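You operate a simulated robot arm through the tools that you are given. There is no shell and no other tool. Be economical: measure what you need, move in short steps, check, and stop when the job is done.

You are at the controls of a simulated robot arm. One attempt, no reset.

JOB
Let the air into the vacuum box, move its bag to the VACUUM tray and load bag 56.
Fine: vent open before the lid; at the end shut the lid, then the vent; no pumping.

The check looks at the end state, three seconds after you hand in, the way a careful person would. Anything else that was tipped, shoved, dropped, spilled or broken makes it a failure. Lids that push on must go on centred and level and be pressed home; caps that screw on are set level and turned clockwise until they are tight.

ROBOT AND FRAMES
A 7-joint arm with a three-finger gripper on a trunk, on a base that drives. Base frame: it is fixed to the floor where the robot stands at the start and does not move with it; the origin is under the middle of the robot, x ahead of it, y to its left, z up; the surface under the hand at the start is at about z = 0.9. Lengths are in m, angles in degrees, forces in N, time in s.
With the tool pointing down near the work surface it reaches from about 0.42 to 0.92 m from the robot's upright axis, wherever it stands. Its first joint turns from -166.0 to 166.0 degrees. Places, roughly: clear lid [0.6, 0.2, 1]; inside of the VACUUM tray [0.6, 0.8, 0.9]; inside of the vacuum box [0.6, 0.2, 0.9]; vacuum box [0.6, 0.1, 1]; vent knob [0.7, 0, 1.1]. Payload 2.69 kg.
Tool frame: the origin (TCP) lies between the finger pads and is the grasp point; the fingertips stand 0.029 m ahead of it; z points along the fingers, y is the line along which they close. The gripper opens to 0.12 m. The gripper's body begins 0.078 m behind the TCP.
Orientation is told as [roll, pitch, yaw] about the base's x, y, z axes, in that order, counted from this pose: with the fingers straight down and closing along the base's y, the tool's x points along the base's -x, its y along +y and its z along -z.

CONTROLS
- The arm moves only by the tool servo_tool. Its argument "targets" is a list of rows, each an object (a shift or turn left out is 0, a gripper value left out holds the last) with "rotation": the turn, a rotation vector about the base's x, y, z in degrees, a list of three; "delta_pos": the shift along the base's x, y, z in m, a list of three; "claw": the opening, from 0 (shut) to 1 (fully open). In form: [{"rotation": [wx, wy, wz], "delta_pos": [tx, ty, tz], "claw": claw}, ...]. A call has 1 to 20 rows; each row is the pose to reach, as a shift and turn from the pose commanded when the call began. Rows are played at 5 a second. More than 0.05 m and 8.6 degrees between two rows, or a gripper value outside its range, and nothing of the call is played. A pose out of reach is approached as far as the arm can. The call stops where the force on the tool passes 90 N (or 10 N more than at its start, if that is more) or the arm is blocked; 0.2 s more then pass. Each finger halts on what it meets, pressing with about 30 N; the grip force reading is that of the motor and also rises with nothing between the fingers. The clock runs only during rows and for 0.2 s after the last one: add rows that repeat a pose to give the fingers time. The reply holds the time, the measured pose of the TCP, the force on the tool along the base axes, the opening and the grip force, in the units named above and with some noise, with the torque about the TCP (base axes, N m) and any sound that the robot's microphone picked up.
- Cameras (640 x 400 px; columns grow to the right, rows downward): "scene" is now at [0.2365, 0.023, 1.3206]; the picture's right is [0.29, -0.96, 0.00], its down [-0.60, -0.18, -0.78] and it looks along [0.74, 0.23, -0.63] (base axes); focal length 278 px, centre (320, 200). "wrist" rides on the gripper at [0.063, 0, -0.104] in the tool frame; the picture's right is [0.00, 1.00, 0.00], its down [-0.83, 0.00, -0.56] and it looks along [-0.56, 0.00, 0.83] (tool axes); focal length 275 px, centre (320, 200). There is no depth. A picture from a camera that has moved, and an enlarged one, comes with that camera's place and axes in the base frame and with its lens.
- get_image(camera): a new picture of that camera. It takes no simulated time.
- lift_body(by): slides the trunk up (or, below 0, down) by that many m; the arm and the scene camera ride with it, the base frame stays. It gives what a move gives, with no picture.
- roll_base(legs): drives the robot by 1 to 6 legs, each [ahead, left, turn to the left] in m, m and degrees, along the robot's own axes; the way and the turn of a leg run together, so that a leg with both is an arc; at most 1.5 m and 180 degrees a leg. The arm and the cameras ride along, it lands a little off, and it stops where it bumps. It gives what a move gives.
- turn_head(pan, tilt): turns the head with the scene camera to pan (to the left, within 86 degrees either way) and tilt (down, from -29 to 69), counted from straight ahead of the robot. It gives what a move gives.
- close_up(camera, box): a new picture of the part [left, top, right, bottom] of that camera's present view, enlarged. It takes no simulated time.
- close_job(): hands the job in; it is judged then, once.

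Work in short steps. Places have to be worked out from the pictures, the camera data and where the tool is seen: move nearer, look again, correct. Check each grasp and each placing, and mend what went wrong. You have 120 turns and 90 pictures in all, those below and enlarged ones among them. Open the gripper and draw the arm clear of the work before you hand the job in, unless the task says otherwise; then end with one line.

The tools are called after "Request:" by a JSON object that holds its "method" and its "body". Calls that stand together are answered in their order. servo_tool: Moves the arm, as the interface text tells. Its arguments: {"type":"object","properties":{"targets":{"type":"array","items":{"type":"object","properties":{"rotation":{"type":"array","items":{"type":"number"}},"delta_pos":{"type":"array","items":{"type":"number"}},"claw":{"type":"number"}}}}},"required":["targets"]} The other tools are called the same way: lift_body (by) slides the trunk up or down; roll_base (legs) drives the base; turn_head (pan, tilt) turns the head that bears the scene camera; get_image (camera) takes a picture; close_up (camera, box) takes an enlarged picture of a part of a camera's view; close_job () hands the job in.

At the start:

```text
t: 0.0
eef_pos: [0.5175, 0.2484, 1.0004]
ee_rot: [0.0, -0.1, 0.0]
force: [0.2, 0.0, 0.3]
ft_torque: [-0.01, -0.02, 0.02]
grip_width: 0.12
grip_force: 0.0
trunk travel left (down, up): [-0.575, 0.038]
robot x, y, heading: [-0.0026, 0.0006, -0.0]
head pan, tilt: [17.0, 39.1]
```

scene: 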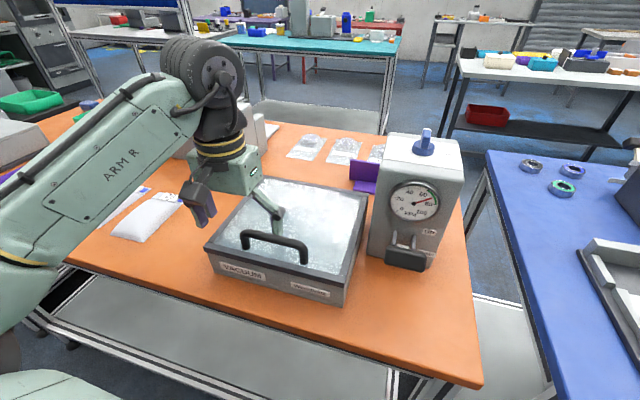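
wrist: 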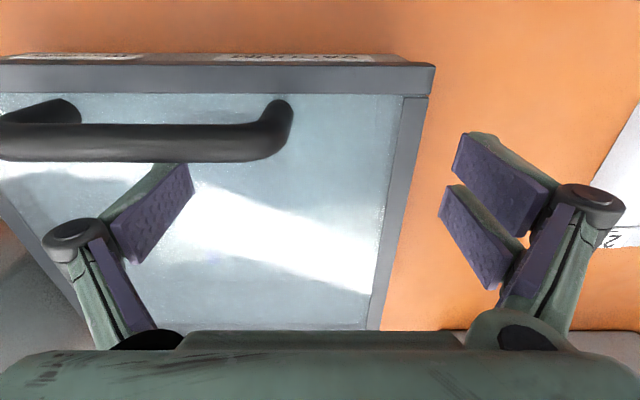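

The box, gauge and vent unit are visible. I'll enlarge the right unit and the bags to read labels.

Request:
{"method": "close_up", "body": {"camera": "scene", "box": [340, 110, 500, 290]}}

Request:
{"method": "close_up", "body": {"camera": "scene", "box": [190, 110, 400, 310]}}

Request:
{"method": "turn_head", "body": {"pan": 50, "tilt": 45}}

Request:
{"method": "get_image", "body": {"camera": "scene"}}

```text
2.22 times, centred on (420, 200) of scene
camera zoom: at [0.2365, 0.023, 1.3206], right [0.29, -0.96, 0.0], down [-0.6, -0.18, -0.78], along [0.74, 0.23, -0.63], focal length 617 px, centre (98, 200)
```

zoom: 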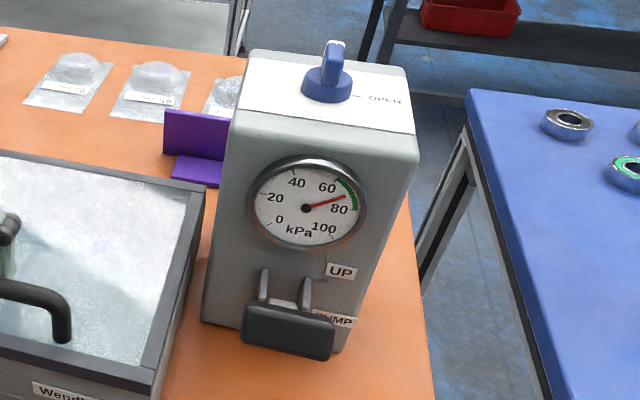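

```text
2.00 times, centred on (295, 210) of scene
camera zoom: at [0.2365, 0.023, 1.3206], right [0.29, -0.96, 0.0], down [-0.6, -0.18, -0.78], along [0.74, 0.23, -0.63], focal length 555 px, centre (370, 180)
```

zoom: 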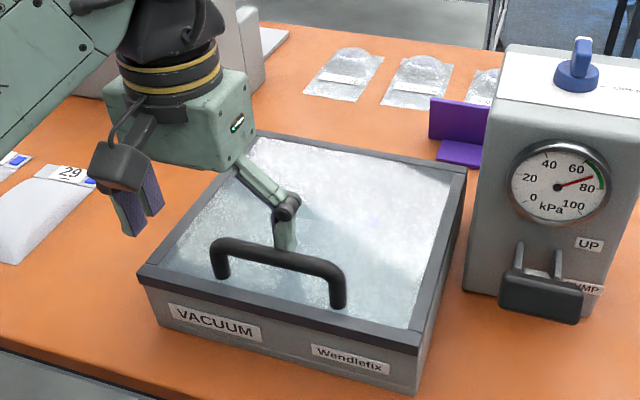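

```text
t: 1.0
eef_pos: [0.5177, 0.249, 0.9981]
ee_rot: [0.1, 0.0, -0.1]
force: [0.6, 0.4, 0.6]
ft_torque: [0.03, -0.02, 0.01]
grip_width: 0.1201
grip_force: 0.1
trunk travel left (down, up): [-0.575, 0.038]
robot x, y, heading: [0.0021, 0.0007, 0.1]
head pan, tilt: [50.0, 45.0]
```

```text
85 pictures are left
camera scene: at [0.2069, 0.0602, 1.3121], right [0.77, -0.64, 0.0], down [-0.45, -0.54, -0.71], along [0.46, 0.54, -0.71], focal length 278 px, centre (320, 200)
```

scene: 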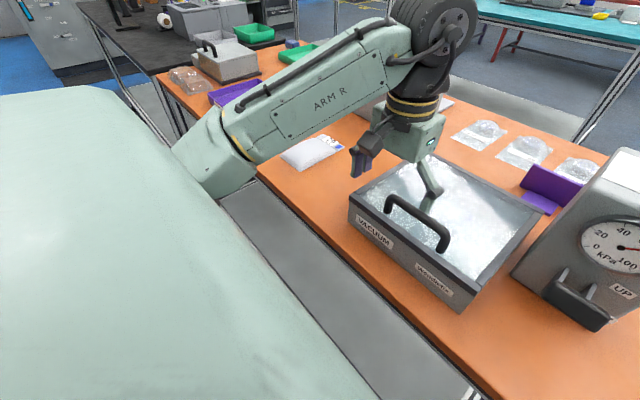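

Knob judged around [0.684,-0.02,1.1]. I lift the hand and move it so the wrist camera looks at the knob.

Request:
{"method": "servo_tool", "body": {"targets": [{"delta_pos": [0, 0, 0.05]}, {"delta_pos": [0, 0, 0.1]}, {"delta_pos": [0, 0, 0.15]}, {"delta_pos": [0, 0, 0.2]}, {"delta_pos": [0, 0, 0.25]}, {"delta_pos": [0, -0.045, 0.26]}, {"delta_pos": [0, -0.09, 0.26]}, {"delta_pos": [0, -0.135, 0.26]}, {"delta_pos": [0.01, -0.18, 0.26]}, {"delta_pos": [0.03, -0.22, 0.26]}, {"delta_pos": [0.05, -0.26, 0.26]}, {"delta_pos": [0.05, -0.268, 0.26]}]}}

Request:
{"method": "get_image", "body": {"camera": "wrist"}}

Request:
{"method": "get_image", "body": {"camera": "scene"}}

```text
t: 1.9
eef_pos: [0.5175, 0.2687, 1.1167]
ee_rot: [-9.8, -1.3, -0.6]
force: [-0.8, 0.4, 0.5]
ft_torque: [0.01, -0.01, -0.02]
grip_width: 0.12
grip_force: 0.0
out of reach, approached as far as the arm can: row 4
trunk travel left (down, up): [-0.575, 0.038]
robot x, y, heading: [0.0002, 0.0013, -0.4]
head pan, tilt: [50.0, 45.0]
stopped in row 4: the arm was blocked; the commanded pose is now the measured one
```

```text
84 pictures are left
camera wrist: at [0.4532, 0.2853, 1.2169], right [0.01, 0.99, -0.17], down [0.82, 0.09, 0.57], along [0.57, -0.14, -0.81], focal length 275 px, centre (320, 200)
```

wrist: 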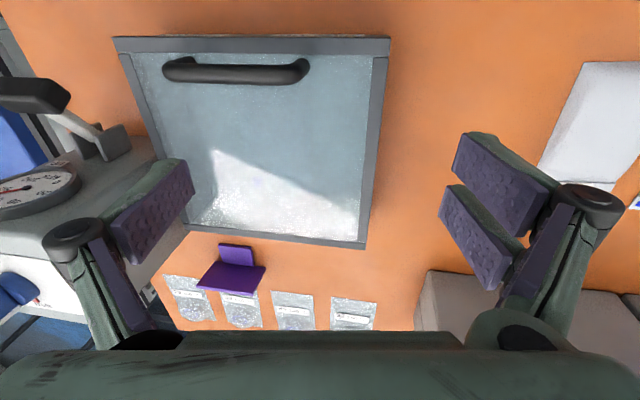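

```text
83 pictures are left
camera scene: at [0.2069, 0.0601, 1.312], right [0.77, -0.64, 0.0], down [-0.45, -0.54, -0.71], along [0.45, 0.54, -0.71], focal length 278 px, centre (320, 200)
```

scene: 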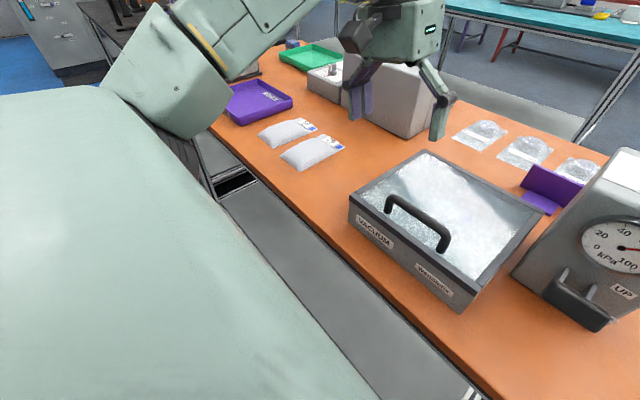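

The lift was blocked at about z=1.12 at this radius. Let me read tray and bag labels while they're in sight.

Request:
{"method": "close_up", "body": {"camera": "scene", "box": [210, 40, 370, 180]}}

Request:
{"method": "turn_head", "body": {"pan": 10, "tilt": 40}}

Request:
{"method": "servo_tool", "body": {"targets": [{"rotation": [5, 0, 0], "delta_pos": [0.03, -0.03, 0]}, {"rotation": [9.8, 1.3, 0.6], "delta_pos": [0.06, -0.06, 0]}, {"rotation": [9.8, 1.3, 0.6], "delta_pos": [0.08, -0.06, 0.03]}, {"rotation": [9.8, 1.3, 0.6], "delta_pos": [0.08, -0.06, 0.06]}, {"rotation": [9.8, 1.3, 0.6], "delta_pos": [0.08, -0.06, 0.1]}]}}

Request:
{"method": "get_image", "body": {"camera": "scene"}}

```text
2.86 times, centred on (290, 110) of scene
camera zoom: at [0.2069, 0.0601, 1.312], right [0.77, -0.64, 0.0], down [-0.45, -0.54, -0.71], along [0.45, 0.54, -0.71], focal length 793 px, centre (406, 457)
```

zoom: 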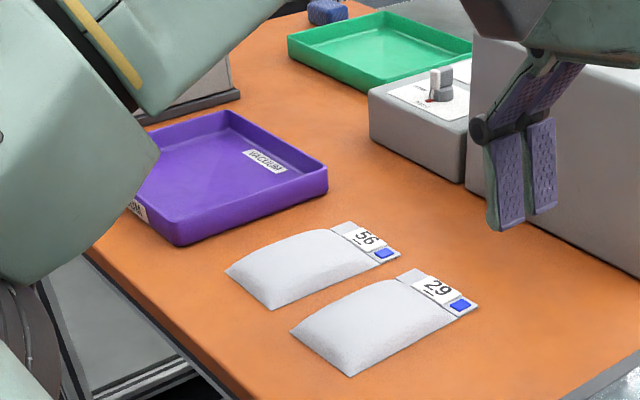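

```text
t: 3.0
eef_pos: [0.518, 0.2682, 1.1148]
ee_rot: [-9.7, -1.3, -0.6]
force: [-0.2, 0.6, -0.1]
ft_torque: [0.0, 0.02, -0.05]
grip_width: 0.12
grip_force: 0.0
trunk travel left (down, up): [-0.575, 0.038]
robot x, y, heading: [0.0016, -0.0018, 0.3]
head pan, tilt: [10.0, 40.0]
```

```text
t: 4.0
eef_pos: [0.5993, 0.2274, 1.1115]
ee_rot: [-7.9, 0.7, -0.1]
force: [0.3, -0.1, -0.1]
ft_torque: [-0.03, 0.01, -0.01]
grip_width: 0.1199
grip_force: 0.0
out of reach, approached as far as the arm can: row 4
trunk travel left (down, up): [-0.575, 0.038]
robot x, y, heading: [0.0009, 0.0038, 0.2]
head pan, tilt: [10.0, 40.0]
stopped in row 4: the arm was blocked; the commanded pose is now the measured one
```

```text
81 pictures are left
camera scene: at [0.2383, 0.013, 1.3193], right [0.17, -0.98, 0.0], down [-0.63, -0.11, -0.77], along [0.75, 0.13, -0.64], focal length 278 px, centre (320, 200)
```

scene: 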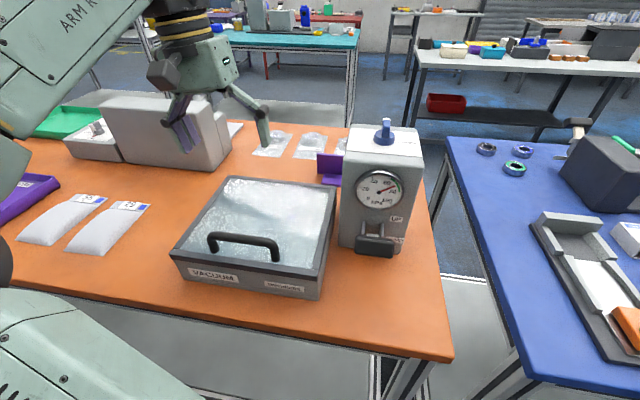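

Bag 56 is the one beside the purple VACUUM tray. I raise the trunk, straighten the tool, and move outward.

Request:
{"method": "lift_body", "body": {"by": 0.037}}

Request:
{"method": "servo_tool", "body": {"targets": [{"rotation": [7.9, -0.7, 0.1], "delta_pos": [0, -0.02, 0]}, {"rotation": [7.9, -0.7, 0.1], "delta_pos": [0, -0.06, 0]}, {"rotation": [7.9, -0.7, 0.1], "delta_pos": [0, -0.1, 0]}, {"rotation": [7.9, -0.7, 0.1], "delta_pos": [0, -0.14, 0]}, {"rotation": [7.9, -0.7, 0.1], "delta_pos": [-0.02, -0.17, 0.01]}]}}

Request:
{"method": "get_image", "body": {"camera": "scene"}}

Request:
{"method": "get_image", "body": {"camera": "wrist"}}

```text
t: 4.8
eef_pos: [0.5991, 0.2269, 1.1476]
ee_rot: [-7.9, 0.6, -0.2]
force: [-0.6, -0.2, -0.7]
ft_torque: [0.02, 0.03, 0.02]
grip_width: 0.1198
grip_force: 0.1
trunk travel left (down, up): [-0.612, 0.001]
robot x, y, heading: [-0.0002, 0.0012, 0.0]
head pan, tilt: [10.0, 40.0]
```

```text
t: 6.0
eef_pos: [0.5816, 0.0574, 1.1633]
ee_rot: [0.3, -0.2, 0.2]
force: [0.0, 0.0, 0.5]
ft_torque: [0.01, -0.01, -0.02]
grip_width: 0.1199
grip_force: 0.0
trunk travel left (down, up): [-0.612, 0.001]
robot x, y, heading: [-0.003, 0.0033, 0.2]
head pan, tilt: [10.0, 40.0]
```

```text
80 pictures are left
camera scene: at [0.2379, 0.0129, 1.3564], right [0.17, -0.98, 0.0], down [-0.63, -0.11, -0.77], along [0.75, 0.13, -0.64], focal length 278 px, centre (320, 200)
```

scene: 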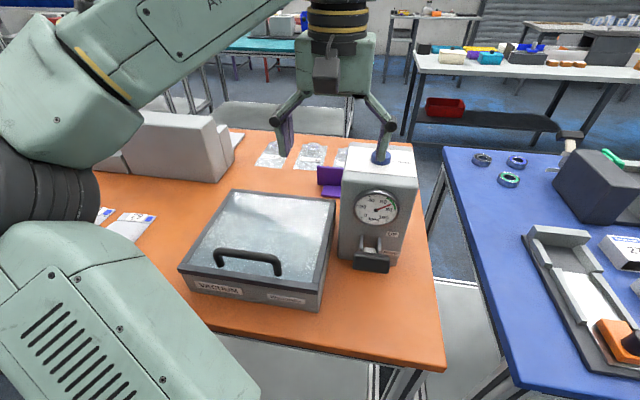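

```text
79 pictures are left
camera wrist: at [0.5183, 0.0558, 1.2672], right [-0.01, 1.0, 0.01], down [0.83, 0.0, 0.56], along [0.56, 0.01, -0.83], focal length 275 px, centre (320, 200)
```

wrist: 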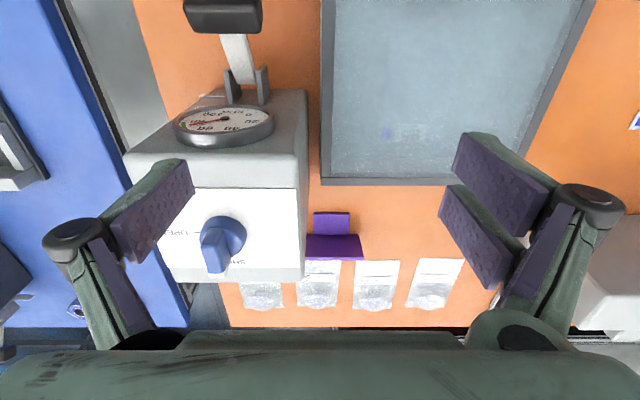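

Request:
{"method": "close_up", "body": {"camera": "wrist", "box": [110, 80, 330, 300]}}

Request:
{"method": "close_up", "body": {"camera": "scene", "box": [330, 130, 430, 230]}}

```text
1.82 times, centred on (220, 190) of wrist
camera zoom: at [0.5183, 0.0558, 1.2672], right [-0.01, 1.0, 0.01], down [0.83, 0.0, 0.56], along [0.56, 0.01, -0.83], focal length 500 px, centre (502, 218)
```

zoom: 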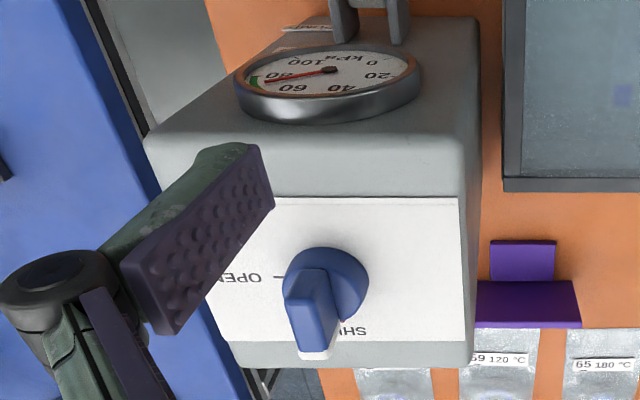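

```text
4.00 times, centred on (380, 180) of scene
camera zoom: at [0.2379, 0.0129, 1.3564], right [0.17, -0.98, 0.0], down [-0.63, -0.11, -0.77], along [0.75, 0.13, -0.64], focal length 1110 px, centre (80, 280)
```

zoom: 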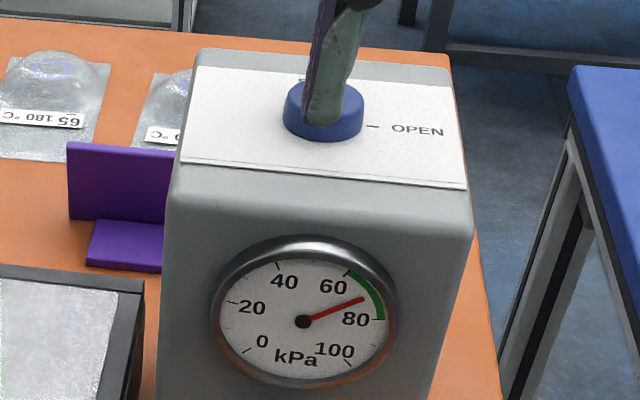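

The gauge is near 70 kPa, and the lever points +x (SHUT); OPEN lies at -y, so a clockwise 90° turn is needed. I judge knob at about [0.664,-0.02]; move over it with a half-closed claw and look.

Request:
{"method": "servo_tool", "body": {"targets": [{"delta_pos": [0.03, -0.03, 0], "claw": 0.6}, {"delta_pos": [0.06, -0.06, 0], "claw": 0.6}, {"delta_pos": [0.08, -0.078, 0], "claw": 0.6}, {"delta_pos": [0.08, -0.078, 0], "claw": 0.6}, {"delta_pos": [0.08, -0.078, 0], "claw": 0.6}]}}

Request:
{"method": "get_image", "body": {"camera": "wrist"}}

Request:
{"method": "close_up", "body": {"camera": "scene", "box": [330, 110, 430, 210]}}

```text
t: 7.2
eef_pos: [0.6597, -0.0204, 1.1619]
ee_rot: [0.2, -0.2, 0.0]
force: [-0.4, 0.2, -0.4]
ft_torque: [0.0, 0.01, -0.02]
grip_width: 0.0723
grip_force: 0.1
trunk travel left (down, up): [-0.612, 0.001]
robot x, y, heading: [-0.0004, 0.0004, -0.1]
head pan, tilt: [10.0, 40.0]
```

```text
76 pictures are left
camera wrist: at [0.5968, -0.0213, 1.2657], right [0.0, 1.0, 0.0], down [0.83, 0.0, 0.56], along [0.56, 0.01, -0.83], focal length 275 px, centre (320, 200)
```

wrist: 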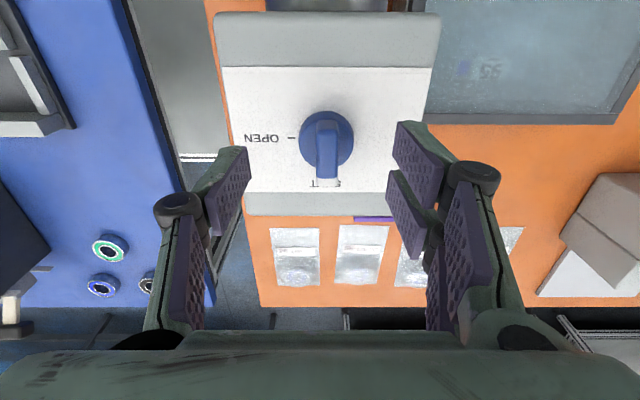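

```text
4.00 times, centred on (380, 160) of scene
camera zoom: at [0.2384, 0.0131, 1.3563], right [0.17, -0.98, 0.0], down [-0.63, -0.11, -0.77], along [0.75, 0.13, -0.64], focal length 1110 px, centre (80, 360)
```

zoom: 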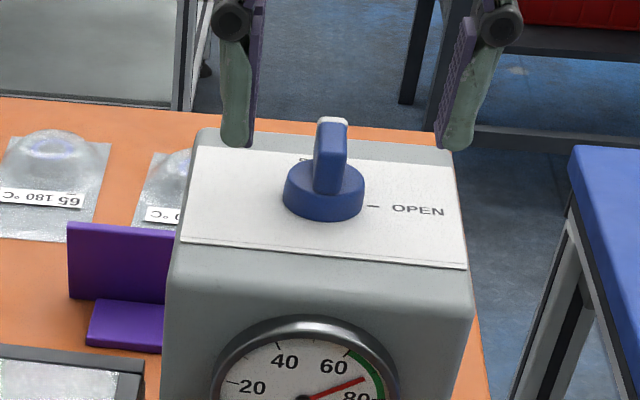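

Lever center about [0.659,-0.014], cylinder top ~1.108. I descend 2 cm, shift 6 mm in y, then close.

Request:
{"method": "servo_tool", "body": {"targets": [{"delta_pos": [0, 0.006, 0]}, {"delta_pos": [0, 0.006, -0.02]}, {"delta_pos": [0, 0.006, -0.02], "claw": 0.3}, {"delta_pos": [0, 0.006, -0.02], "claw": 0.2}]}}

Request:
{"method": "get_image", "body": {"camera": "wrist"}}

Request:
{"method": "close_up", "body": {"camera": "scene", "box": [330, 110, 430, 210]}}

```text
t: 8.2
eef_pos: [0.6589, -0.0164, 1.1403]
ee_rot: [0.1, -0.1, -0.1]
force: [1.4, -8.7, -1.4]
ft_torque: [-0.2, 0.08, 0.02]
grip_width: 0.0351
grip_force: 5.3
trunk travel left (down, up): [-0.612, 0.001]
robot x, y, heading: [0.0024, 0.0006, 0.1]
head pan, tilt: [10.0, 40.0]
```

```text
74 pictures are left
camera wrist: at [0.5962, -0.0164, 1.2445], right [0.0, 1.0, 0.0], down [0.83, 0.0, 0.56], along [0.56, 0.0, -0.83], focal length 275 px, centre (320, 200)
```

wrist: 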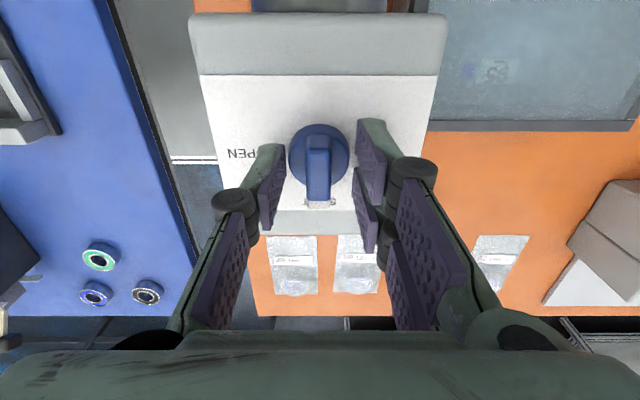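

```text
4.00 times, centred on (380, 160) of scene
camera zoom: at [0.2385, 0.0124, 1.3562], right [0.17, -0.98, 0.0], down [-0.63, -0.11, -0.77], along [0.75, 0.13, -0.64], focal length 1110 px, centre (80, 360)
```

zoom: 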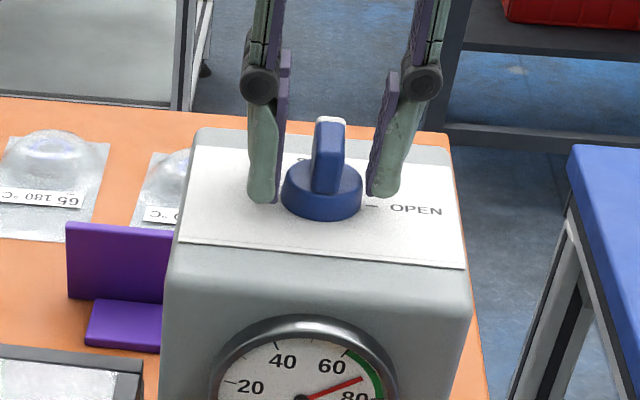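

The tips seem to touch the knob's round skirt. I'll open a little, raise 1 cm and close on the lever itself.

Request:
{"method": "servo_tool", "body": {"targets": [{"delta_pos": [0, 0.002, 0], "claw": 0.4}, {"delta_pos": [0, 0.002, 0.012], "claw": 0.4}, {"delta_pos": [0, 0.002, 0.012], "claw": 0.2}, {"delta_pos": [0, 0.002, 0.012], "claw": 0.05}, {"delta_pos": [0, 0.002, 0.012], "claw": 0.05}, {"delta_pos": [0, 0.002, 0.012], "claw": 0.05}]}}

Request:
{"method": "close_up", "body": {"camera": "scene", "box": [330, 110, 430, 210]}}

```text
t: 9.6
eef_pos: [0.6592, -0.0148, 1.151]
ee_rot: [0.1, -0.1, -0.2]
force: [-0.6, -14.6, -4.2]
ft_torque: [-0.34, -0.08, -0.01]
grip_width: 0.0158
grip_force: 7.1
trunk travel left (down, up): [-0.612, 0.001]
robot x, y, heading: [-0.0008, 0.0009, -0.2]
head pan, tilt: [10.0, 40.0]
```

```text
4.00 times, centred on (380, 160) of scene
camera zoom: at [0.2386, 0.0114, 1.3562], right [0.17, -0.98, 0.0], down [-0.63, -0.11, -0.77], along [0.75, 0.13, -0.64], focal length 1110 px, centre (80, 360)
```

zoom: 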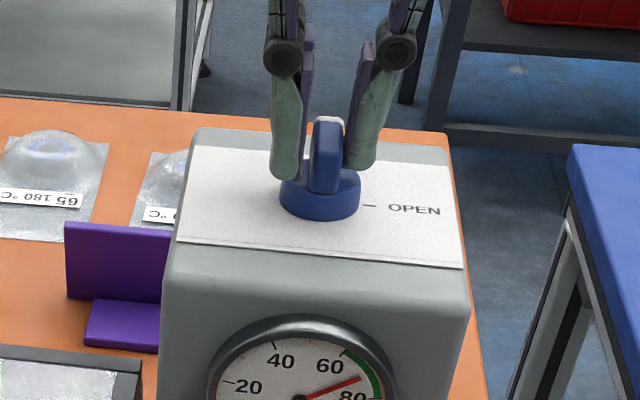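

Only the -y finger touches; shift the hand 4 mm to -y and finish closing.

Request:
{"method": "servo_tool", "body": {"targets": [{"delta_pos": [0, -0.004, 0], "claw": 0.13}, {"delta_pos": [0, -0.004, 0], "claw": 0.06}, {"delta_pos": [0, -0.004, 0], "claw": 0.0}, {"delta_pos": [0, -0.004, 0], "claw": 0.0}]}}

Request:
{"method": "close_up", "body": {"camera": "scene", "box": [330, 110, 430, 210]}}

```text
t: 10.6
eef_pos: [0.6594, -0.0151, 1.153]
ee_rot: [0.1, -0.2, 0.0]
force: [-0.3, -3.9, -1.6]
ft_torque: [-0.04, 0.03, 0.01]
grip_width: 0.0119
grip_force: 36.1
trunk travel left (down, up): [-0.612, 0.001]
robot x, y, heading: [0.0023, 0.003, 0.0]
head pan, tilt: [10.0, 40.0]
```

```text
4.00 times, centred on (380, 160) of scene
camera zoom: at [0.2385, 0.0128, 1.3563], right [0.17, -0.98, 0.0], down [-0.63, -0.11, -0.77], along [0.75, 0.13, -0.64], focal length 1110 px, centre (80, 360)
```

zoom: 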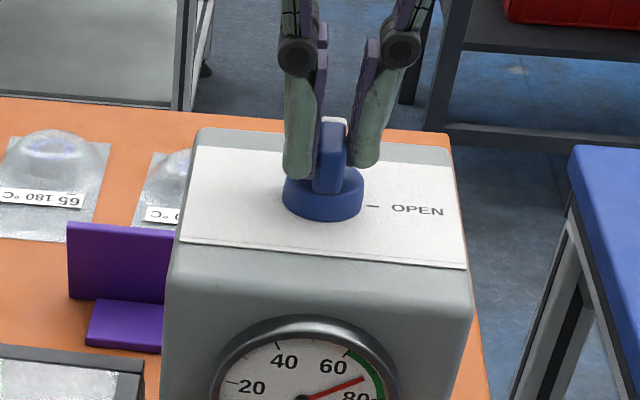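

Lever gripped (12 mm). Turn clockwise 90° in 7.5° steps.

Request:
{"method": "servo_tool", "body": {"targets": [{"rotation": [0, 0, -7.5]}, {"rotation": [0, 0, -15]}, {"rotation": [0, 0, -22.5]}, {"rotation": [0, 0, -30]}, {"rotation": [0, 0, -37.5]}, {"rotation": [0, 0, -45]}, {"rotation": [0, 0, -52.5]}, {"rotation": [0, 0, -60]}, {"rotation": [0, 0, -67.5]}, {"rotation": [0, 0, -75]}, {"rotation": [0, 0, -82.5]}, {"rotation": [0, 0, -90]}]}}

Request:
{"method": "close_up", "body": {"camera": "scene", "box": [330, 110, 430, 210]}}

```text
t: 13.2
eef_pos: [0.6594, -0.016, 1.1518]
ee_rot: [0.4, -0.2, -90.1]
force: [19.5, 8.5, 14.0]
ft_torque: [0.19, -0.58, 0.0]
grip_width: 0.0122
grip_force: 38.7
trunk travel left (down, up): [-0.612, 0.001]
robot x, y, heading: [-0.0041, -0.0027, 0.2]
head pan, tilt: [10.0, 40.0]
```

```text
4.00 times, centred on (380, 160) of scene
camera zoom: at [0.2392, 0.0141, 1.3562], right [0.17, -0.98, 0.0], down [-0.63, -0.11, -0.77], along [0.75, 0.13, -0.64], focal length 1110 px, centre (80, 360)
```

zoom: 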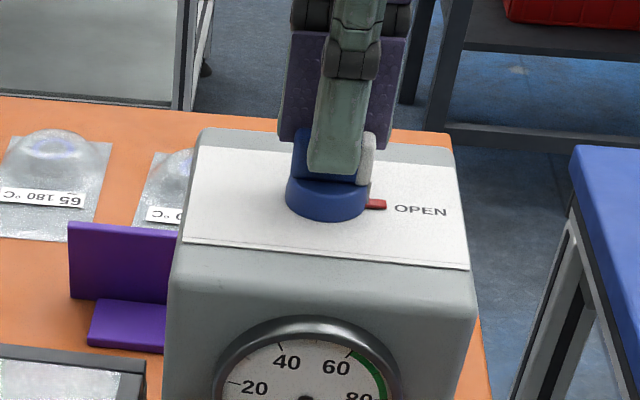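

Knob points at OPEN and the needle has left 70. Release and rise, then check gauge.

Request:
{"method": "servo_tool", "body": {"targets": [{"delta_pos": [0.0, 0, 0], "claw": 0.1}, {"delta_pos": [0.0, 0, 0], "claw": 0.3}, {"delta_pos": [0.0, 0, 0], "claw": 0.4}, {"delta_pos": [0, 0, 0.018], "claw": 0.4}, {"delta_pos": [-0.03, 0.04, 0.018], "rotation": [0, 0, 7.5]}, {"delta_pos": [-0.05, 0.08, 0.018], "rotation": [0, 0, 15]}, {"delta_pos": [-0.07, 0.11, 0.018], "rotation": [0, 0, 22.5]}, {"delta_pos": [-0.07, 0.14, 0.018], "rotation": [0, 0, 30]}]}}

Request:
{"method": "get_image", "body": {"camera": "scene"}}

Request:
{"method": "close_up", "body": {"camera": "scene", "box": [330, 110, 430, 210]}}

```text
t: 15.0
eef_pos: [0.5937, 0.113, 1.1657]
ee_rot: [-0.5, -0.4, -61.6]
force: [0.1, -0.2, 0.1]
ft_torque: [0.01, 0.01, -0.01]
grip_width: 0.048
grip_force: 0.0
trunk travel left (down, up): [-0.612, 0.001]
robot x, y, heading: [-0.0015, -0.0, 0.0]
head pan, tilt: [10.0, 40.0]
```

```text
69 pictures are left
camera scene: at [0.2387, 0.0132, 1.3562], right [0.17, -0.98, 0.0], down [-0.63, -0.11, -0.77], along [0.75, 0.13, -0.64], focal length 278 px, centre (320, 200)
```

scene: 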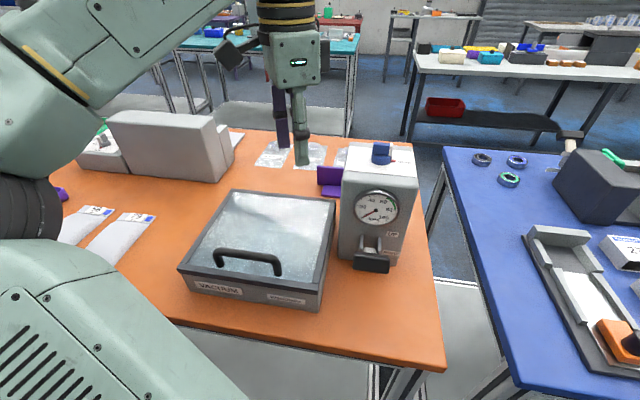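

```text
4.00 times, centred on (380, 160) of scene
camera zoom: at [0.2387, 0.0132, 1.3562], right [0.17, -0.98, 0.0], down [-0.63, -0.11, -0.77], along [0.75, 0.13, -0.64], focal length 1110 px, centre (80, 360)
```

zoom: 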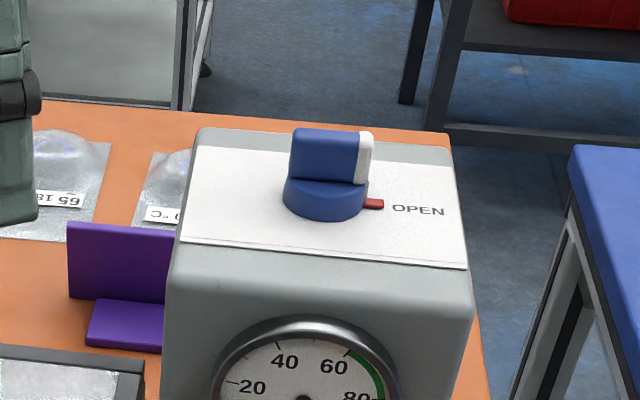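

Vent is open and the gauge reads 0. Now straighten the hand and look at the lid from above.

Request:
{"method": "servo_tool", "body": {"targets": [{"rotation": [0, 0, 8.4], "delta_pos": [0, 0.01, 0]}, {"rotation": [0, 0, 16.8], "delta_pos": [0, 0.02, 0]}, {"rotation": [0, 0, 25.2], "delta_pos": [0, 0.03, 0]}, {"rotation": [0, 0, 33.6], "delta_pos": [0, 0.04, 0]}, {"rotation": [0, 0, 42], "delta_pos": [0, 0.05, 0]}, {"rotation": [0, 0, 50.4], "delta_pos": [-0.02, 0.055, 0]}, {"rotation": [0.5, 0.4, 58], "delta_pos": [-0.03, 0.058, 0]}, {"rotation": [0.5, 0.4, 61.6], "delta_pos": [-0.04, 0.06, 0]}]}}

Request:
{"method": "get_image", "body": {"camera": "wrist"}}

Request:
{"method": "close_up", "body": {"camera": "scene", "box": [170, 140, 430, 320]}}

```text
t: 16.5
eef_pos: [0.5936, 0.1235, 1.1622]
ee_rot: [-1.4, 0.2, -17.4]
force: [0.2, 0.3, -1.2]
ft_torque: [0.0, 0.01, -0.02]
grip_width: 0.048
grip_force: 0.0
trunk travel left (down, up): [-0.612, 0.001]
robot x, y, heading: [0.0021, 0.0017, 0.2]
head pan, tilt: [10.0, 40.0]
stopped in row 7: the arm was blocked; the commanded pose is now the measured one
```

```text
67 pictures are left
camera wrist: at [0.5355, 0.1426, 1.266], right [0.29, 0.96, -0.02], down [0.8, -0.23, 0.55], along [0.52, -0.18, -0.83], focal length 275 px, centre (320, 200)
```

wrist: 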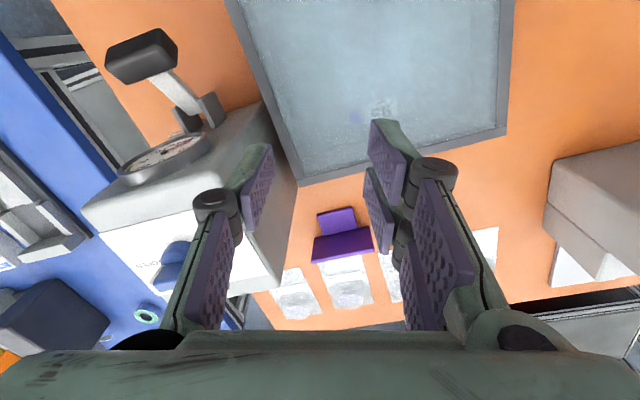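

```text
2.22 times, centred on (300, 230) of scene
camera zoom: at [0.2387, 0.0134, 1.3562], right [0.17, -0.98, 0.0], down [-0.63, -0.11, -0.77], along [0.75, 0.13, -0.64], focal length 617 px, centre (364, 133)
```

zoom: 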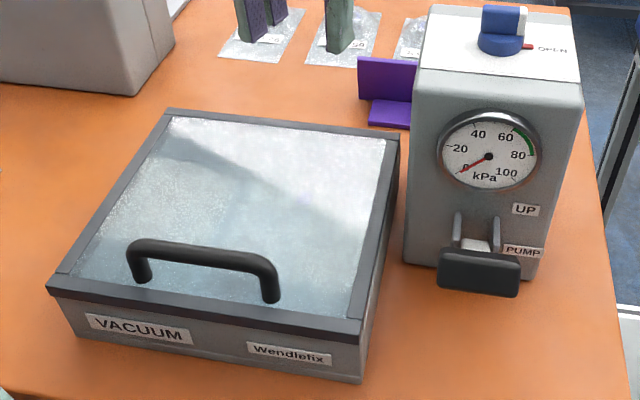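

Gauge reads 0. The arm is at its height limit; I'll descend a bit, straighten the yaw, and look at the lid's back edge for hinges.

Request:
{"method": "servo_tool", "body": {"targets": [{"delta_pos": [0, 0, -0.04], "rotation": [1.4, -0.2, 0]}, {"delta_pos": [-0.01, 0.02, -0.06], "rotation": [1.4, -0.2, 8.0]}, {"delta_pos": [-0.02, 0.05, -0.06], "rotation": [1.4, -0.2, 15]}, {"delta_pos": [-0.04, 0.06, -0.06], "rotation": [1.4, -0.2, 17.4]}, {"delta_pos": [-0.06, 0.06, -0.06], "rotation": [1.4, -0.2, 17.4]}]}}

Request:
{"method": "get_image", "body": {"camera": "wrist"}}

Request:
{"method": "close_up", "body": {"camera": "scene", "box": [210, 170, 350, 270]}}

```text
t: 17.7
eef_pos: [0.5326, 0.1843, 1.1036]
ee_rot: [0.3, 0.1, 0.3]
force: [-0.2, 0.3, 0.5]
ft_torque: [-0.01, -0.02, 0.03]
grip_width: 0.0478
grip_force: 0.1
trunk travel left (down, up): [-0.612, 0.001]
robot x, y, heading: [-0.001, -0.0022, 0.0]
head pan, tilt: [10.0, 40.0]
```

```text
65 pictures are left
camera wrist: at [0.4704, 0.1818, 1.2087], right [-0.01, 1.0, 0.01], down [0.83, 0.01, 0.55], along [0.55, 0.01, -0.83], focal length 275 px, centre (320, 200)
```

wrist: 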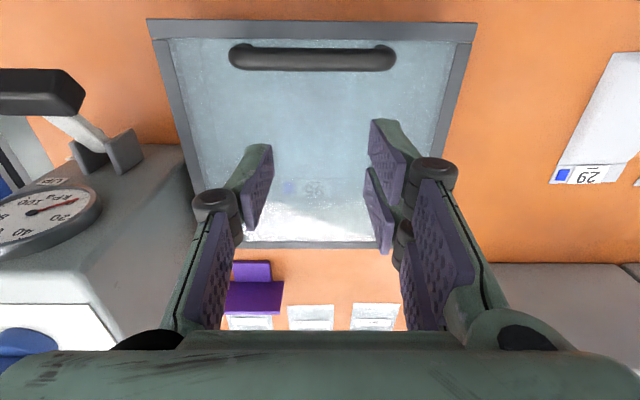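

```text
4.00 times, centred on (280, 220) of scene
camera zoom: at [0.2381, 0.0131, 1.3564], right [0.17, -0.98, 0.0], down [-0.63, -0.11, -0.77], along [0.75, 0.13, -0.64], focal length 1110 px, centre (480, 120)
```

zoom: 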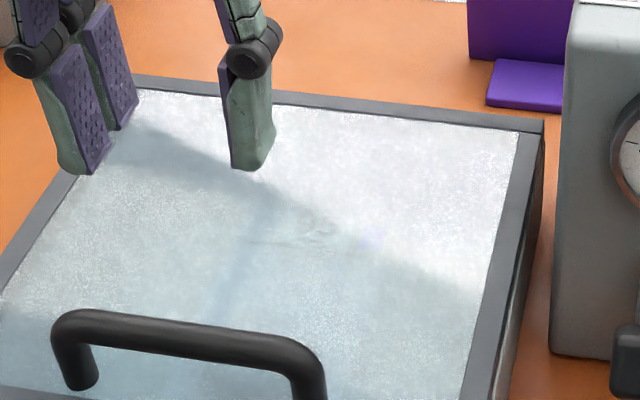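

Lid spans x .47–.69, y .06–.29, top z≈.972; handle bar along y at x≈.492, y≈.175, z≈1.01; hinge appears at the back. To gain reach height I back the robot off 0.12 m and shift 0.1 m left.

Request:
{"method": "roll_base", "body": {"legs": [[-0.12, 0.1, 0]]}}

Request:
{"method": "get_image", "body": {"camera": "scene"}}

```text
t: 19.1
eef_pos: [0.4161, 0.2827, 1.1044]
ee_rot: [0.3, 0.0, 0.1]
force: [-0.4, -0.1, 0.3]
ft_torque: [0.01, -0.03, 0.02]
grip_width: 0.0478
grip_force: 0.1
trunk travel left (down, up): [-0.612, 0.001]
robot x, y, heading: [-0.1206, 0.0992, 0.2]
head pan, tilt: [10.0, 40.0]
```

```text
63 pictures are left
camera scene: at [0.1198, 0.1128, 1.3564], right [0.17, -0.99, 0.0], down [-0.63, -0.11, -0.77], along [0.76, 0.13, -0.64], focal length 278 px, centre (320, 200)
```

scene: 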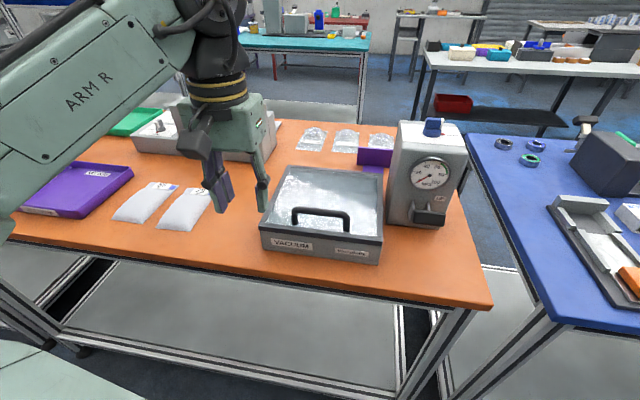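

Now turn the hand 90° and bring it above the handle.

Request:
{"method": "servo_tool", "body": {"targets": [{"rotation": [0, 0, -8.2], "delta_pos": [0.01, 0, 0]}, {"rotation": [0, 0, -16.4], "delta_pos": [0.02, -0.01, 0]}, {"rotation": [0, 0, -24.6], "delta_pos": [0.03, -0.02, 0]}, {"rotation": [0, 0, -32.8], "delta_pos": [0.04, -0.03, 0]}, {"rotation": [0, 0, -41], "delta_pos": [0.05, -0.04, 0]}, {"rotation": [0, 0, -49.2], "delta_pos": [0.06, -0.05, 0]}, {"rotation": [0, 0, -57.4], "delta_pos": [0.07, -0.065, 0]}, {"rotation": [0, 0, -65.6], "delta_pos": [0.076, -0.08, 0]}, {"rotation": [0, 0, -73.8], "delta_pos": [0.076, -0.09, 0]}, {"rotation": [0, 0, -82], "delta_pos": [0.076, -0.1, 0]}, {"rotation": [0, 0, -90], "delta_pos": [0.076, -0.108, -0.01]}]}}

Request:
{"method": "get_image", "body": {"camera": "wrist"}}

Request:
{"method": "close_up", "body": {"camera": "scene", "box": [240, 120, 400, 280]}}

```text
t: 21.5
eef_pos: [0.4913, 0.1749, 1.0943]
ee_rot: [0.3, 0.2, -90.0]
force: [-0.3, -0.2, -0.2]
ft_torque: [-0.01, 0.0, -0.03]
grip_width: 0.0481
grip_force: 0.1
trunk travel left (down, up): [-0.612, 0.001]
robot x, y, heading: [-0.1164, 0.0987, -0.2]
head pan, tilt: [10.0, 40.0]
```

```text
62 pictures are left
camera wrist: at [0.4909, 0.2372, 1.1981], right [1.0, 0.01, 0.01], down [0.0, -0.83, 0.55], along [0.01, -0.55, -0.83], focal length 275 px, centre (320, 200)
```

wrist: 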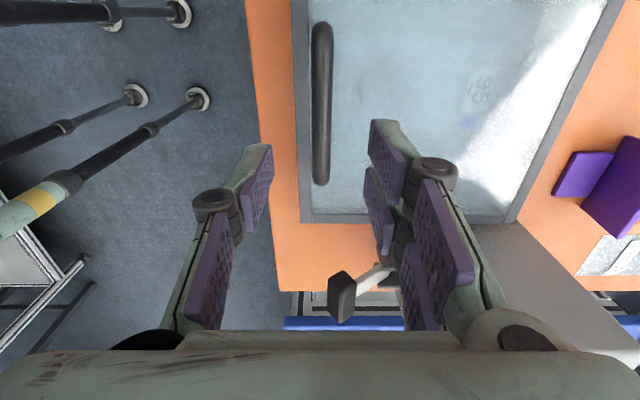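

```text
2.50 times, centred on (320, 200) of scene
camera zoom: at [0.1206, 0.1124, 1.3563], right [0.17, -0.99, 0.0], down [-0.63, -0.11, -0.77], along [0.75, 0.13, -0.64], focal length 694 px, centre (320, 200)
```

zoom: 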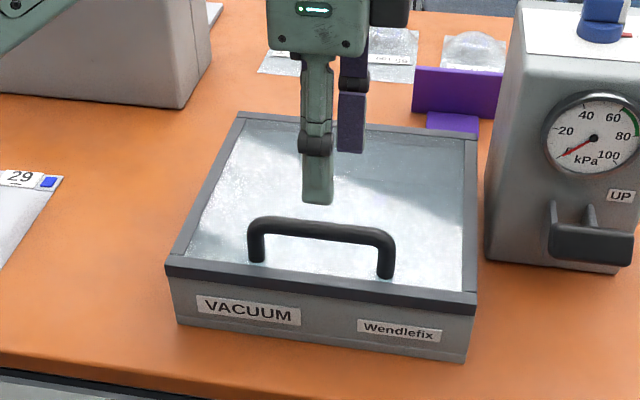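

Bar is centred between the fingers in x. Descend so the pads are at bar height (TCP z≈1.015) and close gently.

Request:
{"method": "servo_tool", "body": {"targets": [{"delta_pos": [0, 0, -0.04]}, {"delta_pos": [0, 0, -0.065]}, {"delta_pos": [0, 0, -0.078]}, {"delta_pos": [0, 0, -0.078], "claw": 0.15}, {"delta_pos": [0, 0, -0.078], "claw": 0.15}, {"delta_pos": [0, 0, -0.078], "claw": 0.15}]}}

Request:
{"method": "get_image", "body": {"camera": "wrist"}}

Request:
{"method": "close_up", "body": {"camera": "scene", "box": [240, 120, 400, 280]}}

```text
t: 22.9
eef_pos: [0.4919, 0.1746, 1.0159]
ee_rot: [0.3, 0.3, -89.9]
force: [0.5, 0.0, 0.3]
ft_torque: [0.03, -0.02, -0.02]
grip_width: 0.0181
grip_force: 0.0
trunk travel left (down, up): [-0.612, 0.001]
robot x, y, heading: [-0.1189, 0.0982, 0.1]
head pan, tilt: [10.0, 40.0]
```

```text
60 pictures are left
camera wrist: at [0.4905, 0.2366, 1.12], right [1.0, 0.01, 0.01], down [0.0, -0.83, 0.55], along [0.01, -0.55, -0.83], focal length 275 px, centre (320, 200)
```

wrist: 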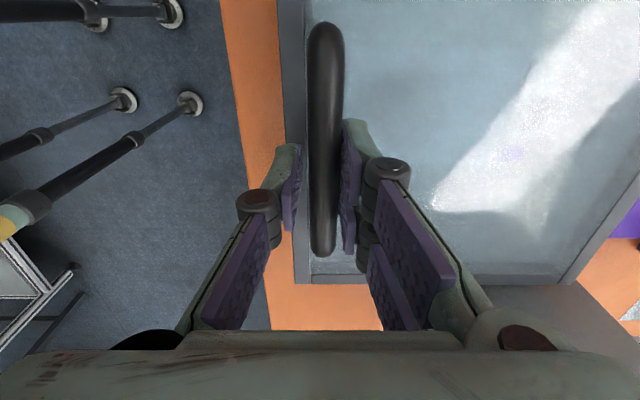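

```text
2.50 times, centred on (320, 200) of scene
camera zoom: at [0.1204, 0.1124, 1.3563], right [0.17, -0.99, 0.0], down [-0.63, -0.11, -0.77], along [0.75, 0.13, -0.64], focal length 694 px, centre (320, 200)
```

zoom: 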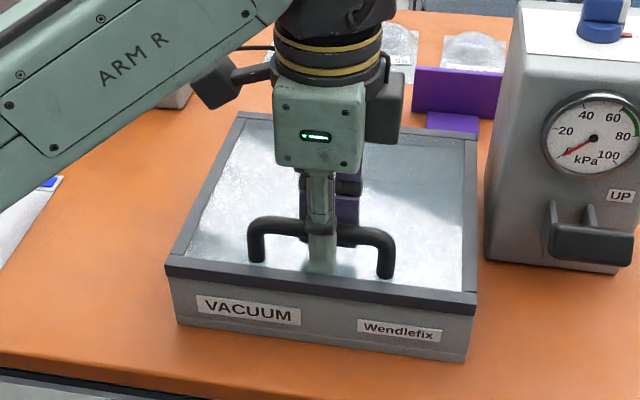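

Bar is between the pads. Grip it and try a first 8° of the hinge arc, watching forces.

Request:
{"method": "servo_tool", "body": {"targets": [{"claw": 0}, {"claw": 0}, {"delta_pos": [0.004, 0, 0.013]}, {"delta_pos": [0.008, 0, 0.026]}, {"delta_pos": [0.008, 0, 0.026]}]}}

Request:
{"method": "close_up", "body": {"camera": "scene", "box": [240, 120, 400, 280]}}

```text
t: 24.1
eef_pos: [0.5013, 0.1741, 1.0413]
ee_rot: [0.3, 0.2, -89.9]
force: [16.0, -3.9, -8.7]
ft_torque: [-0.27, -0.03, -0.29]
grip_width: 0.0127
grip_force: 40.0
trunk travel left (down, up): [-0.612, 0.001]
robot x, y, heading: [-0.1203, 0.1032, 0.2]
head pan, tilt: [10.0, 40.0]
```

```text
2.50 times, centred on (320, 200) of scene
camera zoom: at [0.1224, 0.1122, 1.3558], right [0.17, -0.99, 0.0], down [-0.63, -0.11, -0.76], along [0.75, 0.13, -0.64], focal length 694 px, centre (320, 200)
```

zoom: 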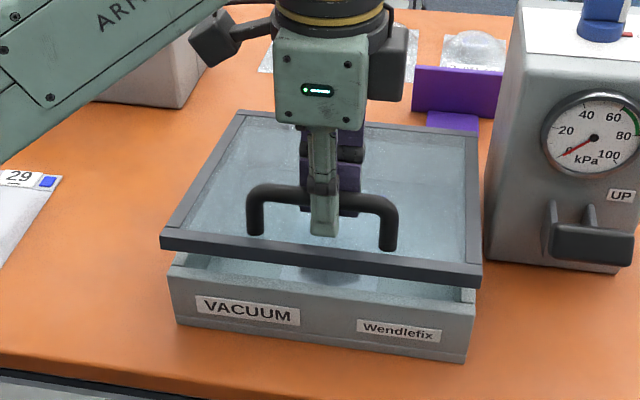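

The lid hinges at the back, and my arc model (hinge ≈[.687, .955]) matches. Continue to about 45°.

Request:
{"method": "servo_tool", "body": {"targets": [{"delta_pos": [0.013, 0, 0.022]}, {"delta_pos": [0.023, 0, 0.0365]}, {"delta_pos": [0.035, 0, 0.05]}, {"delta_pos": [0.047, 0, 0.063]}, {"delta_pos": [0.061, 0, 0.0745]}, {"delta_pos": [0.075, 0, 0.085]}, {"delta_pos": [0.0905, 0, 0.094]}]}}

Request:
{"method": "close_up", "body": {"camera": "scene", "box": [240, 90, 440, 280]}}

```text
t: 25.7
eef_pos: [0.5884, 0.1747, 1.1387]
ee_rot: [0.6, 0.3, -89.8]
force: [-16.7, -1.6, 25.6]
ft_torque: [0.21, -0.01, -0.81]
grip_width: 0.0128
grip_force: 39.4
trunk travel left (down, up): [-0.612, 0.001]
robot x, y, heading: [-0.1164, 0.0995, 0.3]
head pan, tilt: [10.0, 40.0]
```

```text
2.11 times, centred on (340, 185) of scene
camera zoom: at [0.1168, 0.1121, 1.3572], right [0.17, -0.98, 0.0], down [-0.63, -0.11, -0.77], along [0.76, 0.13, -0.64], focal length 584 px, centre (278, 232)
```

zoom: 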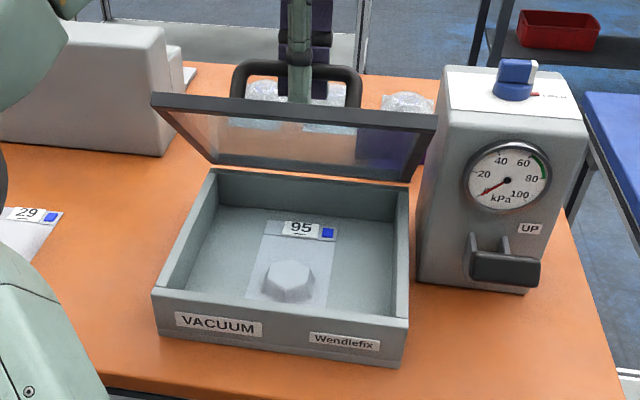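

Inside bag is 95. The force says the true arc radius is a few mm bigger; continue to ~80° with corrected points.

Request:
{"method": "servo_tool", "body": {"targets": [{"delta_pos": [0.014, 0, 0.012]}, {"delta_pos": [0.0315, 0, 0.018]}, {"delta_pos": [0.049, 0, 0.023]}, {"delta_pos": [0.0665, 0, 0.026]}, {"delta_pos": [0.085, 0, 0.0275]}, {"delta_pos": [0.103, 0, 0.0275]}, {"delta_pos": [0.121, 0, 0.0265]}]}}

Request:
{"method": "close_up", "body": {"camera": "scene", "box": [240, 90, 440, 280]}}

```text
t: 27.3
eef_pos: [0.7105, 0.174, 1.1641]
ee_rot: [0.7, 0.2, -89.8]
force: [0.8, 3.9, 24.2]
ft_torque: [0.48, 0.01, -0.91]
grip_width: 0.0125
grip_force: 39.5
trunk travel left (down, up): [-0.612, 0.001]
robot x, y, heading: [-0.1172, 0.1028, -0.0]
head pan, tilt: [10.0, 40.0]
```

```text
2.11 times, centred on (340, 185) of scene
camera zoom: at [0.1185, 0.1126, 1.3569], right [0.17, -0.99, 0.0], down [-0.63, -0.11, -0.77], along [0.76, 0.13, -0.64], focal length 584 px, centre (278, 232)
```

zoom: 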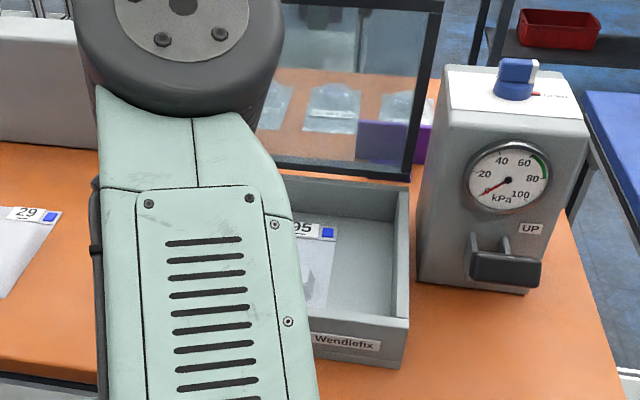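

Nearly vertical. Continue gently past vertical to ~105°, stopping on force if it reaches its stop.

Request:
{"method": "servo_tool", "body": {"targets": [{"delta_pos": [0.0185, 0, -0.001]}, {"delta_pos": [0.036, 0, -0.006]}, {"delta_pos": [0.0535, 0, -0.013]}, {"delta_pos": [0.0705, 0, -0.021]}, {"delta_pos": [0.0865, 0, -0.029]}]}}

Request:
{"method": "get_image", "body": {"camera": "wrist"}}

```text
t: 28.5
eef_pos: [0.7543, 0.1674, 1.1206]
ee_rot: [-0.1, 0.2, -90.0]
force: [1.1, -0.4, -1.5]
ft_torque: [0.01, 0.14, 0.02]
grip_width: 0.0
grip_force: 28.5
out of reach, approached as far as the arm can: row 2, 3, 4, 5
trunk travel left (down, up): [-0.612, 0.001]
robot x, y, heading: [-0.1162, 0.1009, -0.1]
head pan, tilt: [10.0, 40.0]
```

```text
55 pictures are left
camera wrist: at [0.7547, 0.2289, 1.2245], right [1.0, 0.0, 0.0], down [0.0, -0.83, 0.55], along [0.0, -0.55, -0.83], focal length 275 px, centre (320, 200)
```

wrist: 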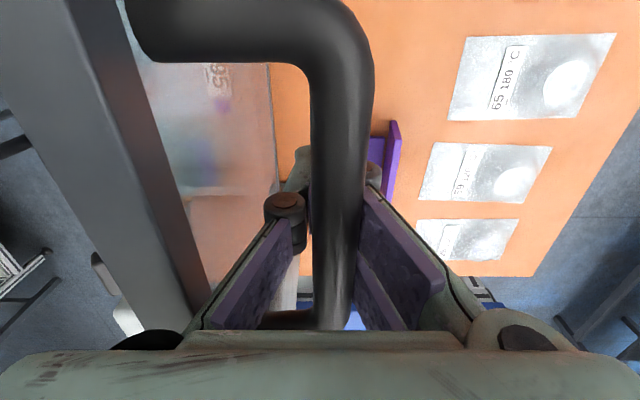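

The arm hit its reach limit and the fingers closed just under the bar, which is still trapped between them; lid about vertical. I drive the base 3 cm ahead to carry the lid past vertical, watching force.

Request:
{"method": "roll_base", "body": {"legs": [[0.03, 0, 0]]}}

Request:
{"method": "get_image", "body": {"camera": "wrist"}}

Request:
{"method": "get_image", "body": {"camera": "scene"}}

```text
t: 29.3
eef_pos: [0.7781, 0.1706, 1.1256]
ee_rot: [-0.1, 0.2, -89.9]
force: [-36.7, -4.3, -15.3]
ft_torque: [0.08, -1.29, 0.04]
grip_width: 0.0053
grip_force: 32.6
trunk travel left (down, up): [-0.612, 0.001]
robot x, y, heading: [-0.0882, 0.1001, -0.2]
head pan, tilt: [10.0, 40.0]
```

```text
54 pictures are left
camera wrist: at [0.7781, 0.2318, 1.2305], right [1.0, 0.01, 0.0], down [0.01, -0.83, 0.55], along [0.0, -0.55, -0.83], focal length 275 px, centre (320, 200)
```

wrist: 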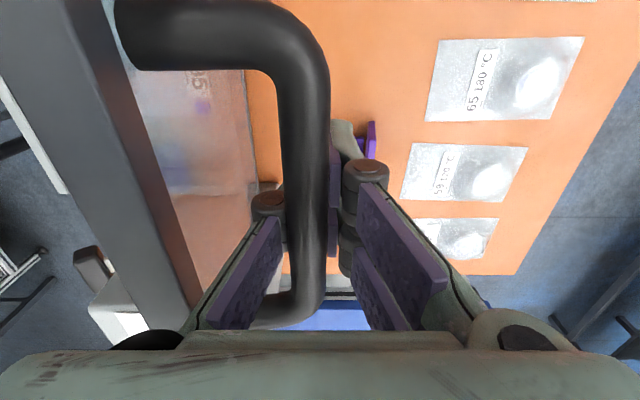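

```text
53 pictures are left
camera scene: at [0.148, 0.1122, 1.3565], right [0.17, -0.98, 0.0], down [-0.63, -0.11, -0.77], along [0.76, 0.13, -0.64], focal length 278 px, centre (320, 200)
```

scene: 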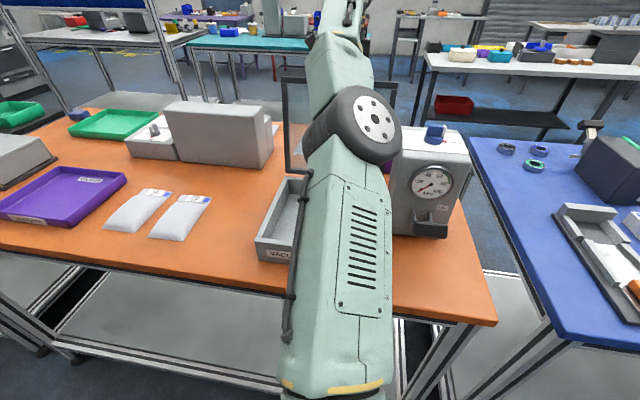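

Resistance of 37 N suggests the lid is at its stop, slightly past vertical. Relieve by backing 6 mm, then open the fingers slowly.

Request:
{"method": "servo_tool", "body": {"targets": [{"delta_pos": [-0.004, 0, 0], "claw": 0.05}, {"delta_pos": [-0.008, 0, 0], "claw": 0.15}, {"delta_pos": [-0.008, 0, 0], "claw": 0.22}, {"delta_pos": [-0.008, 0, 0], "claw": 0.3}, {"delta_pos": [-0.008, 0, 0], "claw": 0.3}]}}

Request:
{"method": "get_image", "body": {"camera": "wrist"}}

```text
t: 30.5
eef_pos: [0.7788, 0.1706, 1.1242]
ee_rot: [-0.1, 0.2, -89.9]
force: [-0.3, -0.5, 1.7]
ft_torque: [0.0, 0.01, -0.01]
grip_width: 0.036
grip_force: 0.1
out of reach, approached as far as the arm can: row 1, 2, 3, 4, 5
trunk travel left (down, up): [-0.612, 0.001]
robot x, y, heading: [-0.0871, 0.1013, -0.0]
head pan, tilt: [10.0, 40.0]
```

```text
52 pictures are left
camera wrist: at [0.78, 0.232, 1.229], right [1.0, 0.01, 0.0], down [0.01, -0.83, 0.55], along [0.0, -0.55, -0.83], focal length 275 px, centre (320, 200)
```

wrist: 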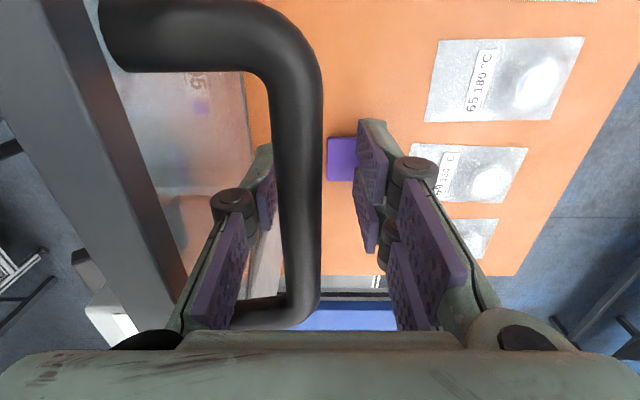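

Lid stays put with no contact. Commanded pose is beyond reach, so I step back slightly in x and up to see how the arm responds.

Request:
{"method": "servo_tool", "body": {"targets": [{"delta_pos": [-0.01, 0, 0.01]}, {"delta_pos": [-0.02, 0, 0.02]}]}}

```text
t: 31.1
eef_pos: [0.7596, 0.1698, 1.1464]
ee_rot: [-0.1, 0.1, -89.8]
force: [-0.4, 0.1, 0.3]
ft_torque: [0.03, 0.02, -0.01]
grip_width: 0.0356
grip_force: 0.0
out of reach, approached as far as the arm can: row 1
trunk travel left (down, up): [-0.612, 0.001]
robot x, y, heading: [-0.0902, 0.1002, 0.1]
head pan, tilt: [10.0, 40.0]
```

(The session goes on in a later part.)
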